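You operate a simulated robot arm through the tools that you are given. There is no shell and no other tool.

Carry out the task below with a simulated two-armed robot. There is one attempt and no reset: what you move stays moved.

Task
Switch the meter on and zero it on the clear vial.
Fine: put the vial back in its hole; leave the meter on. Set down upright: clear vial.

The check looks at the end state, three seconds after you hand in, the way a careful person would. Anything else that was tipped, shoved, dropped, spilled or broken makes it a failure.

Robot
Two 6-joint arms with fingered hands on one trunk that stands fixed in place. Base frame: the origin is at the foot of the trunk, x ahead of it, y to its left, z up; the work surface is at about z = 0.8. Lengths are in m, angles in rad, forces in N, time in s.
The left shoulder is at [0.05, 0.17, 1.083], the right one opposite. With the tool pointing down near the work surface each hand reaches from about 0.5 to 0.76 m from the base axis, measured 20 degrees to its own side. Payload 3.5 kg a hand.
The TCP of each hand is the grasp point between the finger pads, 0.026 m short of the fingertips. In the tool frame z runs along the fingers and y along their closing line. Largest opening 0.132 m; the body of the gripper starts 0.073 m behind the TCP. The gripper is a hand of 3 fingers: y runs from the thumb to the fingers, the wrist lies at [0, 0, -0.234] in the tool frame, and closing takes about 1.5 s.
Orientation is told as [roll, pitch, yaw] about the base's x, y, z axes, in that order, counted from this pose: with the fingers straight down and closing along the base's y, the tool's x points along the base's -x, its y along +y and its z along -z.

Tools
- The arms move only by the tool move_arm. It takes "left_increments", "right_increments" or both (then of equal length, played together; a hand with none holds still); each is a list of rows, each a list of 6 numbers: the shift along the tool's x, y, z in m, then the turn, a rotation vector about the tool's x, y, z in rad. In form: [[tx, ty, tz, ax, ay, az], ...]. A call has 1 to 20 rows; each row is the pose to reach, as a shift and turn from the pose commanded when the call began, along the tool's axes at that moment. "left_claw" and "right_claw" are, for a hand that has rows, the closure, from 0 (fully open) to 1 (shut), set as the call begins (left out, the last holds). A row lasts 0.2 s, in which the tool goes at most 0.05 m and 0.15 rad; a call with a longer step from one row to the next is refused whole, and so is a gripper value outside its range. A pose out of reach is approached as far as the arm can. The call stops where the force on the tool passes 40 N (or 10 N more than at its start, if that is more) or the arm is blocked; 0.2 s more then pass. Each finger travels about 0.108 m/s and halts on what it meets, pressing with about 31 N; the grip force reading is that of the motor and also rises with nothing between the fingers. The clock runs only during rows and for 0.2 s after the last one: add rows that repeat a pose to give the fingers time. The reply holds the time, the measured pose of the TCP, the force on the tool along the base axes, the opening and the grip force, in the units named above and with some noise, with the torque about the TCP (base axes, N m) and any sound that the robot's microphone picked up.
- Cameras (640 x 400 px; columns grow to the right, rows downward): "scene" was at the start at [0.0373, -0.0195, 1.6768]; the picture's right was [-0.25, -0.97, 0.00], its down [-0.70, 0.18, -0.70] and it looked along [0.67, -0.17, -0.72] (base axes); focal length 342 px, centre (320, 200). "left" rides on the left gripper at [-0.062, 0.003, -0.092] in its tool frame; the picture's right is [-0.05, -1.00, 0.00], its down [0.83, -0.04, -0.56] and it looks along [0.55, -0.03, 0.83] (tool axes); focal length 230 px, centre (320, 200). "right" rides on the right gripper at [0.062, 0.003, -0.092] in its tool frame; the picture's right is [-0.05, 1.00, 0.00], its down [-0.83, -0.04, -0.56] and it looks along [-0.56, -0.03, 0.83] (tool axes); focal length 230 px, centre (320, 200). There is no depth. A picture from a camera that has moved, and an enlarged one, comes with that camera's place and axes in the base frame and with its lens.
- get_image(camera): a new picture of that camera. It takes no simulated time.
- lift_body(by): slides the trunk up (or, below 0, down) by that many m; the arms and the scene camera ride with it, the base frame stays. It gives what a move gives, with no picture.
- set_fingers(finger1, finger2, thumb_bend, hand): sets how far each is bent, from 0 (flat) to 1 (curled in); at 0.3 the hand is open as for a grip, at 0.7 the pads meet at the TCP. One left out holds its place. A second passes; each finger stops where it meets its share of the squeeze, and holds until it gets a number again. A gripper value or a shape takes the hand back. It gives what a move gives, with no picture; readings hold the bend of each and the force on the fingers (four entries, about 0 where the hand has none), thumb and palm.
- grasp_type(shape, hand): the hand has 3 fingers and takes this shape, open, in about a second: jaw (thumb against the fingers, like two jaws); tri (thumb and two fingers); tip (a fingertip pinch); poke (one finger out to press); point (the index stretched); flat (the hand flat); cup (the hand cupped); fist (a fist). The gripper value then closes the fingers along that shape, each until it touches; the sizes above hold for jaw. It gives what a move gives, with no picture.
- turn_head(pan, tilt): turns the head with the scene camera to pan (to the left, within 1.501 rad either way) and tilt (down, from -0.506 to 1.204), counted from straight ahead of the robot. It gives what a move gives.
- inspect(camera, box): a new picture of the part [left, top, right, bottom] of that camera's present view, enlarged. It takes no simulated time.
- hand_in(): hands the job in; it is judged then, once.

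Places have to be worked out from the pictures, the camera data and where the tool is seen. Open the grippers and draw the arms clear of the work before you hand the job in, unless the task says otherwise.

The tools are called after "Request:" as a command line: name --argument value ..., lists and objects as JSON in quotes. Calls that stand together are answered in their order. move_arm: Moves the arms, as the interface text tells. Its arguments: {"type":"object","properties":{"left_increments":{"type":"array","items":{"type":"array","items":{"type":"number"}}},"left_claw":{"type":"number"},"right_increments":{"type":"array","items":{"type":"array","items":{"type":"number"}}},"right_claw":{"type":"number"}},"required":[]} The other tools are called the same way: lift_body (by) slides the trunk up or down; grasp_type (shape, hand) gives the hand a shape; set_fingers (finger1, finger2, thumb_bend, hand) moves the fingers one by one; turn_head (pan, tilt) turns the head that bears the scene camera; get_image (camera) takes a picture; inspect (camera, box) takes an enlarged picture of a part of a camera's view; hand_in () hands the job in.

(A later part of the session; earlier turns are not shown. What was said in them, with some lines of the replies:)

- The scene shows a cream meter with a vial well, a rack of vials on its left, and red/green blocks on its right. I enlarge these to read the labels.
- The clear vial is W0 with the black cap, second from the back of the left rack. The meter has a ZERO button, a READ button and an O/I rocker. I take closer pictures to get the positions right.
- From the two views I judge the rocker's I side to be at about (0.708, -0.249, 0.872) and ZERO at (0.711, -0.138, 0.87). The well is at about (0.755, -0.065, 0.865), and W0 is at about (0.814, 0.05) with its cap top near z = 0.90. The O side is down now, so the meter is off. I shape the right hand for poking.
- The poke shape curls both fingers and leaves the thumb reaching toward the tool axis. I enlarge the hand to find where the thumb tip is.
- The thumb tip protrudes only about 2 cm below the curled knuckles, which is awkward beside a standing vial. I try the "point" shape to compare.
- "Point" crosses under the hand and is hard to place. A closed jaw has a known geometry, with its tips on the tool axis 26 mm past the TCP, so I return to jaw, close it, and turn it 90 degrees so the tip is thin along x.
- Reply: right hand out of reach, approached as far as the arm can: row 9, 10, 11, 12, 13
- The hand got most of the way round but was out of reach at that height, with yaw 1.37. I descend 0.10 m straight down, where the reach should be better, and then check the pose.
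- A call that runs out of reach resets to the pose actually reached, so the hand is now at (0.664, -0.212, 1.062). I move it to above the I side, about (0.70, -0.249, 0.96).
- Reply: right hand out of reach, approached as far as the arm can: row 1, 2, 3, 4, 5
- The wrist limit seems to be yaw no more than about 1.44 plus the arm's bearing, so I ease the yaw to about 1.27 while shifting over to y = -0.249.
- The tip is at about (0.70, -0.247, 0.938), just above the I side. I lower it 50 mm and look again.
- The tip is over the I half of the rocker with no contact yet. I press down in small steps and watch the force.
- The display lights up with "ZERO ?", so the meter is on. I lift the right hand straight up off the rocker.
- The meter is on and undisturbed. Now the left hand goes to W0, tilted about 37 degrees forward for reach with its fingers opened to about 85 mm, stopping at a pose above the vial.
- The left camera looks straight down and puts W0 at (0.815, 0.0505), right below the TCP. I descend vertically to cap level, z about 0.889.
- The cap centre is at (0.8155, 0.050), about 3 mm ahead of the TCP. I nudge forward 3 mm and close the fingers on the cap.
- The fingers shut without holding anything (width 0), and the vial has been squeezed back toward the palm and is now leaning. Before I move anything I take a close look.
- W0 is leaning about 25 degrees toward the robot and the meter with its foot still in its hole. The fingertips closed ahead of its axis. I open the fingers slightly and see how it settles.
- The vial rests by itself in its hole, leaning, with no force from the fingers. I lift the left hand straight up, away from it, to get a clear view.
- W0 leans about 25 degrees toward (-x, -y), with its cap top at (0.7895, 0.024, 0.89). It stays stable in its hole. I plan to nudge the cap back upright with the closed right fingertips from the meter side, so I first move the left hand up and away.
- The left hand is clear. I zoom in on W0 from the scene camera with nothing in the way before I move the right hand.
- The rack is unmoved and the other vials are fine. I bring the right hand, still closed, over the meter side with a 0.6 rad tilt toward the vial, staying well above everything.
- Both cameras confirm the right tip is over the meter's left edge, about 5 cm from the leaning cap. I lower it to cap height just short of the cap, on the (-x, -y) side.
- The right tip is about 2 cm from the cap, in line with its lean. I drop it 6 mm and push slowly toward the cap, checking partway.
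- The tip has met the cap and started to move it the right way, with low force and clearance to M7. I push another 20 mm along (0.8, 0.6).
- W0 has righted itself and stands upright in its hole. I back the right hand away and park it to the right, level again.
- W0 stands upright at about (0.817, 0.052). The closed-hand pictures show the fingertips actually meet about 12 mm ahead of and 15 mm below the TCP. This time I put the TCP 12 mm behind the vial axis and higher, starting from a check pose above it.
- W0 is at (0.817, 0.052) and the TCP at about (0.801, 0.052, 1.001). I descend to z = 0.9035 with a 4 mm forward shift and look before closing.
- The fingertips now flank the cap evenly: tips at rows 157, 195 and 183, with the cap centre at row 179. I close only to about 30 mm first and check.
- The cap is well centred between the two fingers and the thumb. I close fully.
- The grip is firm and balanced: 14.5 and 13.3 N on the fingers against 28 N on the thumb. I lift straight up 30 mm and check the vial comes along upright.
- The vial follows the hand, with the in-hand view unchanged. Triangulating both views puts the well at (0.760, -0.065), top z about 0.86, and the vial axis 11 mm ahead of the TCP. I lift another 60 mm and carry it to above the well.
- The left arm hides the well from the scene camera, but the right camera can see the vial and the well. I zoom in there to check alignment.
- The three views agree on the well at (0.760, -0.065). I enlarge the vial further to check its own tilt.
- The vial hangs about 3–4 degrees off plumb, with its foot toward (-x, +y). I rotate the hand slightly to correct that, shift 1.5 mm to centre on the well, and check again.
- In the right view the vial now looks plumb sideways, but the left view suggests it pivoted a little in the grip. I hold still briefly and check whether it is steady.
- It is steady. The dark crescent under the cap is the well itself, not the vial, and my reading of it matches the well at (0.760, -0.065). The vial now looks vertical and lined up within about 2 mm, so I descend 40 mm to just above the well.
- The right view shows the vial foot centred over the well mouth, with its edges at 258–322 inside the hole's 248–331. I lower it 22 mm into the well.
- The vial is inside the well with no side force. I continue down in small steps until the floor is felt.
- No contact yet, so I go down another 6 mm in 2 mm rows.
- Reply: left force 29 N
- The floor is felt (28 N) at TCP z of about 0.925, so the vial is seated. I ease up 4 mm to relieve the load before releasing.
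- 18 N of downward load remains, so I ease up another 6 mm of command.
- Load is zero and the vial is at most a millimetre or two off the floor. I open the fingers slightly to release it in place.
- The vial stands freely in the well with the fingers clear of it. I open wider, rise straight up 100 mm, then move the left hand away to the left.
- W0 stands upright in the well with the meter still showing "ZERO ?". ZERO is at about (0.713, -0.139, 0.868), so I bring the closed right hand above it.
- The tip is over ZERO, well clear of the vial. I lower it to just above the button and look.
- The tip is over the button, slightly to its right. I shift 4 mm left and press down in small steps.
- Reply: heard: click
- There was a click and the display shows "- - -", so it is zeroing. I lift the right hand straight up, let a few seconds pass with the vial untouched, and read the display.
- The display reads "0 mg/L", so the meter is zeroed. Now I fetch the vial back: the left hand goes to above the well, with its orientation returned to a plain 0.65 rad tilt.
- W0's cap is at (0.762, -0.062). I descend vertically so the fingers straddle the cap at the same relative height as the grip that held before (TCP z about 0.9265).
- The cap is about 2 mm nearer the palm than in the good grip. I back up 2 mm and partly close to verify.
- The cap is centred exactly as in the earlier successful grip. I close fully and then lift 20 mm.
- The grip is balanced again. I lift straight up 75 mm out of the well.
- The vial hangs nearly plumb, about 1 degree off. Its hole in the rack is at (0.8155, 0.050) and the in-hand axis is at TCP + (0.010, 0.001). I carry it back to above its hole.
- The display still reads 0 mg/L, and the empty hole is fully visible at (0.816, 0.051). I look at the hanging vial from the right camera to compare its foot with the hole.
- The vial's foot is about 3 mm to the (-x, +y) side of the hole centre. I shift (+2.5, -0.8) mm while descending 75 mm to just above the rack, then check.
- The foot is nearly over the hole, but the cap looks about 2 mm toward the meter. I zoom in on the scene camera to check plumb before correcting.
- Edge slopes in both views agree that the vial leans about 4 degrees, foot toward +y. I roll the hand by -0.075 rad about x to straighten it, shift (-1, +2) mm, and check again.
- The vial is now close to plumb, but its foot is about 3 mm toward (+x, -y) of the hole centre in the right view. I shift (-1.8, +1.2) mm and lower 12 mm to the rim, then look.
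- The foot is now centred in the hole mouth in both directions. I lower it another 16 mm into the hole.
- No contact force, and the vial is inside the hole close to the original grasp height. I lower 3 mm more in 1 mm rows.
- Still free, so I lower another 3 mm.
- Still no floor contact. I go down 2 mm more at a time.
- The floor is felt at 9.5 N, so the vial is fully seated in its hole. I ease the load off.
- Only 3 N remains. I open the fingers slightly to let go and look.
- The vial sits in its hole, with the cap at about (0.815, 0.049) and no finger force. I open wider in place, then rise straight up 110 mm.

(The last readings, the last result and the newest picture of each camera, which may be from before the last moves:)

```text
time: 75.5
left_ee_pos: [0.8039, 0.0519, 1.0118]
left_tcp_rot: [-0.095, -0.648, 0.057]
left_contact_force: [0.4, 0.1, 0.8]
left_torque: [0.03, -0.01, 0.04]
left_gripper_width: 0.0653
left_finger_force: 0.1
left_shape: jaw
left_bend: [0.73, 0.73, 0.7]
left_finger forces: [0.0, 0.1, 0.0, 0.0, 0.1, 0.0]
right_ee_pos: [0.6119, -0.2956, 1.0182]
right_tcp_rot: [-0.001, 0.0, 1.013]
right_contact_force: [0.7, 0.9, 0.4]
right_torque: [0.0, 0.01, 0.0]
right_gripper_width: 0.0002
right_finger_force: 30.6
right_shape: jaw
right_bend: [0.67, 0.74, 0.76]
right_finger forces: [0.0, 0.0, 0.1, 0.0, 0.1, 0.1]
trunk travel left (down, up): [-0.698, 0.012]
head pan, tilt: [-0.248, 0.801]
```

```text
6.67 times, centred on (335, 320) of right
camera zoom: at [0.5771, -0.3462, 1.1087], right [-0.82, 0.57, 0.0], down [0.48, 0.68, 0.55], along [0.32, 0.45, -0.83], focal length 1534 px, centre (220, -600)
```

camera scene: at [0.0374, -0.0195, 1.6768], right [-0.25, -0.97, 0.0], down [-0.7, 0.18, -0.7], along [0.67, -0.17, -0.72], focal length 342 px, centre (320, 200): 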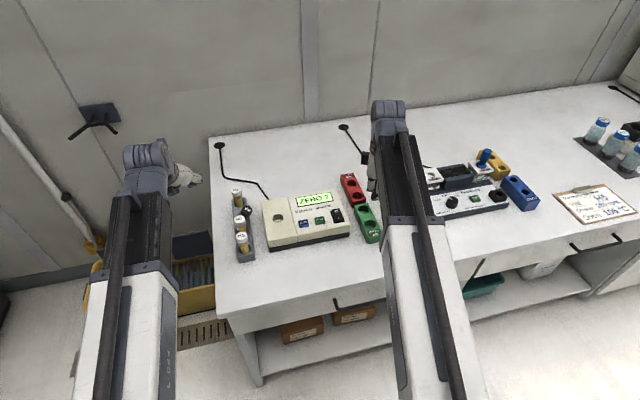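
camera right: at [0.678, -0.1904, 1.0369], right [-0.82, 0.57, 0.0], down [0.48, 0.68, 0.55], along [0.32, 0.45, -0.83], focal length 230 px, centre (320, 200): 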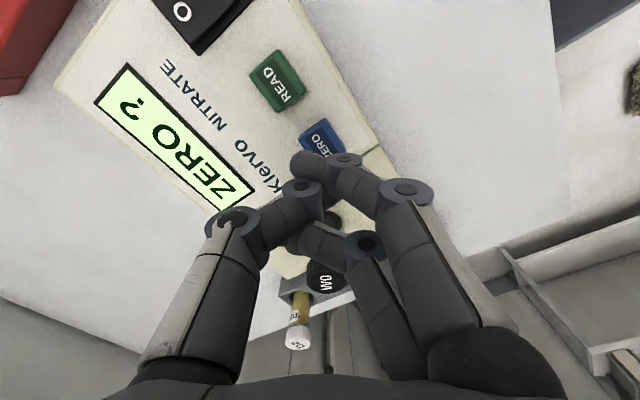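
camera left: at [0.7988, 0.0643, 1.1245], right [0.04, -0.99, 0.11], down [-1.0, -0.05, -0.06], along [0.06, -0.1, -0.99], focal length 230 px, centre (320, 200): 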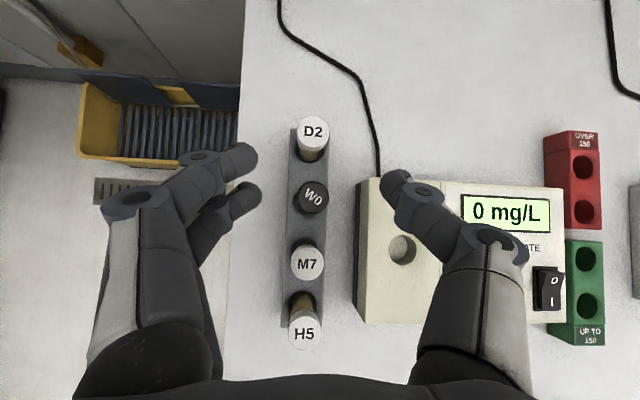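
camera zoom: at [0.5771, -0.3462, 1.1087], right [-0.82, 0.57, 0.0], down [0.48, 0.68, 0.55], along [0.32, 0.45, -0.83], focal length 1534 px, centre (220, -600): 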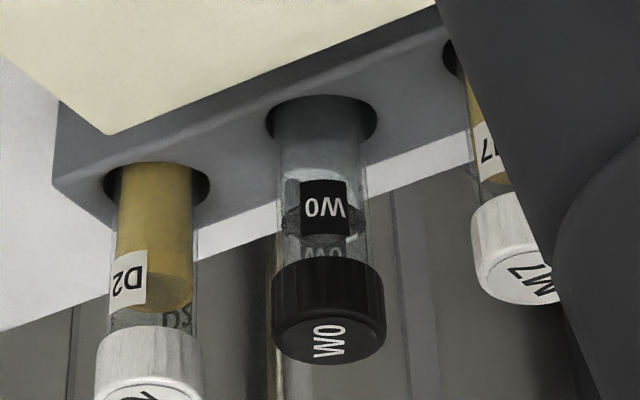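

W0 is upright and seated in its own hole in line with the other vials, and the meter is on and shows 0 mg/L. I withdraw both arms up and back to their starting areas with open hands.

Request:
move_arm --left_increments '[[0.0081, 0.0003, -0.032, -0.0072, 0.065, 0.0024], [0.0163, 0.0007, -0.064, -0.0145, 0.13, 0.0049], [0.0244, 0.001, -0.0961, -0.0217, 0.195, 0.0073], [0.0325, 0.0013, -0.1281, -0.0289, 0.26, 0.0098], [0.0407, 0.0017, -0.1601, -0.0362, 0.325, 0.0122], [0.0488, 0.002, -0.1921, -0.0434, 0.39, 0.0146], [0.0569, 0.0023, -0.2241, -0.0506, 0.455, 0.0171], [0.065, 0.0026, -0.2562, -0.0578, 0.52, 0.0195], [0.0732, 0.003, -0.2882, -0.0651, 0.585, 0.022], [0.0813, 0.0033, -0.3202, -0.0723, 0.65, 0.0244], [0.0813, 0.0033, -0.3202, -0.0723, 0.65, 0.0244], [0.0813, 0.0033, -0.3202, -0.0723, 0.65, 0.0244]]' --right_increments '[[0.0104, 0.0007, -0.0172, 0, 0, 0.1013], [0.0207, 0.0014, -0.0344, 0, 0, 0.2026], [0.0311, 0.0022, -0.0516, 0, 0, 0.3039], [0.0414, 0.0029, -0.0688, 0, 0, 0.4052], [0.0518, 0.0036, -0.086, 0, 0, 0.5065], [0.0621, 0.0043, -0.1032, 0, 0, 0.6078], [0.0725, 0.005, -0.1204, 0, 0, 0.7091], [0.0828, 0.0058, -0.1376, 0, 0, 0.8104], [0.0932, 0.0065, -0.1548, 0, 0, 0.9117], [0.1035, 0.0072, -0.172, 0, 0, 1.013], [0.1035, 0.0072, -0.172, 0, 0, 1.013], [0.1035, 0.0072, -0.172, 0, 0, 1.013]]' --left_claw 0.0 --right_claw 0.0

Request:
get_image --camera "scene"

Request:
inspect --camera "scene" --box '[220, 170, 360, 270]'

Request:
get_image --camera "right"

```text
time: 78.1
left_ee_pos: [0.5455, 0.0692, 1.2153]
left_tcp_rot: [0.001, 0.002, 0.001]
left_contact_force: [0.4, -0.2, 1.1]
left_torque: [-0.01, 0.02, -0.02]
left_gripper_width: 0.132
left_finger_force: 0.1
left_shape: jaw
left_bend: [0.3, 0.3, 0.3]
left_finger forces: [0.0, 0.0, 0.0, 0.1, 0.0, 0.0]
right_ee_pos: [0.5511, -0.3799, 1.19]
right_tcp_rot: [0.0, -0.002, 0.0]
right_contact_force: [0.0, -0.7, 0.6]
right_torque: [0.01, -0.01, -0.02]
right_gripper_width: 0.1319
right_finger_force: 0.1
right_shape: jaw
right_bend: [0.3, 0.3, 0.3]
right_finger forces: [0.1, 0.0, 0.0, 0.0, 0.0, 0.0]
trunk travel left (down, up): [-0.698, 0.012]
head pan, tilt: [-0.248, 0.801]
```

```text
taken
camera scene: at [0.0372, -0.0195, 1.6768], right [-0.25, -0.97, 0.0], down [-0.7, 0.18, -0.7], along [0.67, -0.17, -0.72], focal length 342 px, centre (320, 200)
```

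scene: 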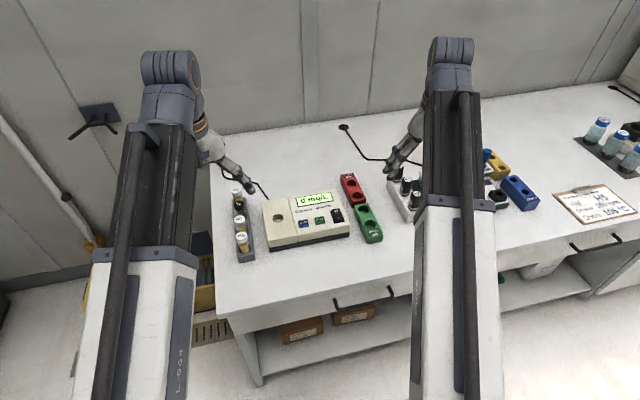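

```text
4.00 times, centred on (290, 220) of scene
camera zoom: at [0.0372, -0.0195, 1.6768], right [-0.25, -0.97, 0.0], down [-0.7, 0.18, -0.7], along [0.67, -0.17, -0.72], focal length 1366 px, centre (440, 120)
```

zoom: 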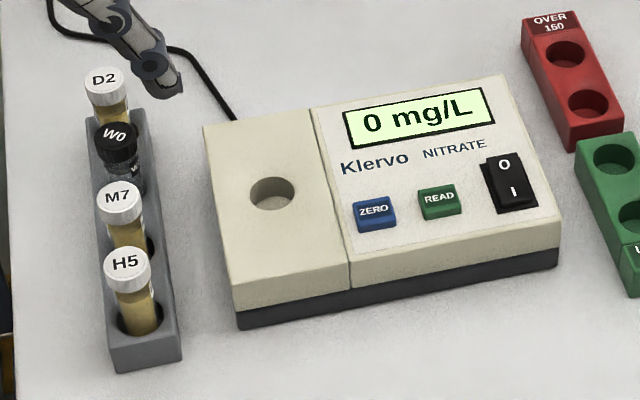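

```text
taken
camera right: at [0.4902, -0.3767, 1.2812], right [0.05, 1.0, 0.0], down [0.83, -0.04, 0.56], along [0.56, -0.03, -0.83], focal length 230 px, centre (320, 200)
```

right: 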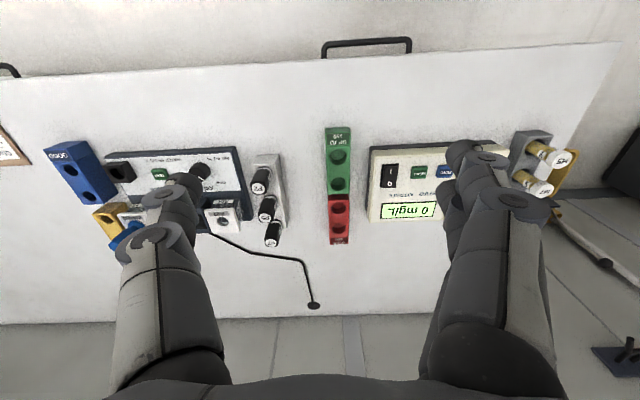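

Both arms are parked and open. I take one last close look at W0 in the rack before handing in.

Request:
inspect --camera "scene" --box '[220, 180, 270, 220]'

Request:
inspect --camera "scene" --box '[220, 180, 300, 270]'

```text
10.00 times, centred on (245, 200) of scene
camera zoom: at [0.0372, -0.0195, 1.6768], right [-0.25, -0.97, 0.0], down [-0.7, 0.18, -0.7], along [0.67, -0.17, -0.72], focal length 3415 px, centre (1070, 200)
```

zoom: 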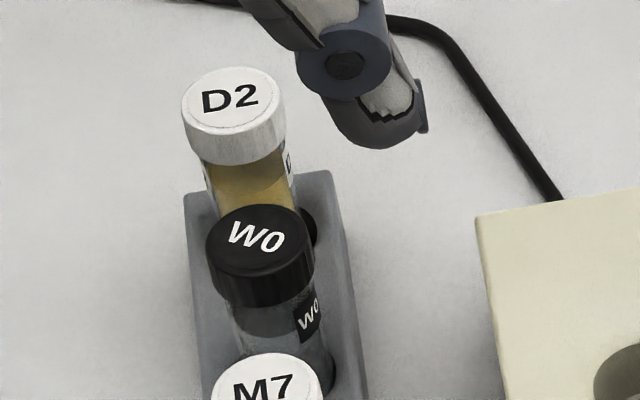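

```text
4.44 times, centred on (260, 225) of scene
camera zoom: at [0.0372, -0.0195, 1.6768], right [-0.25, -0.97, 0.0], down [-0.7, 0.18, -0.7], along [0.67, -0.17, -0.72], focal length 1518 px, centre (587, 89)
```

zoom: 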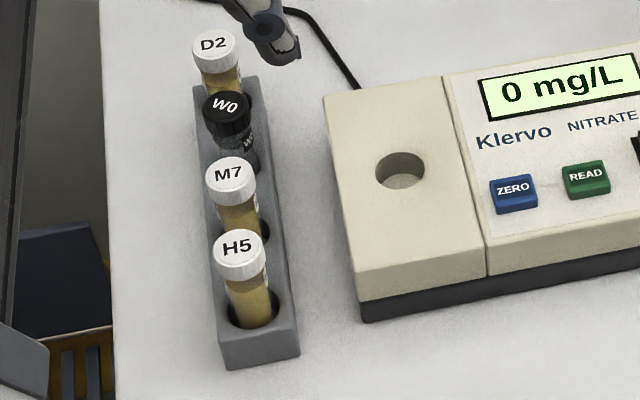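

W0 stands upright in its hole in line with its neighbours. The meter is on and reads 0 mg/L, nothing else has moved, and both arms are clear with open hands. I hand the job in.

Request:
hand_in

```text
The job is handed in.
```

The meter is on and zeroed on the clear vial (W0), and it reads "0 mg/L". W0 is back upright in its own hole in the rack. Both arms are drawn clear with open hands, and the job is handed in.

My first grip on W0 failed. The fingers closed ahead of the vial and left it leaning about 25 degrees, its foot still in its hole. I pushed it upright with the right hand, re-gripped it and finished the zeroing. In the last pictures the rack, the other vials and the meter look undisturbed.
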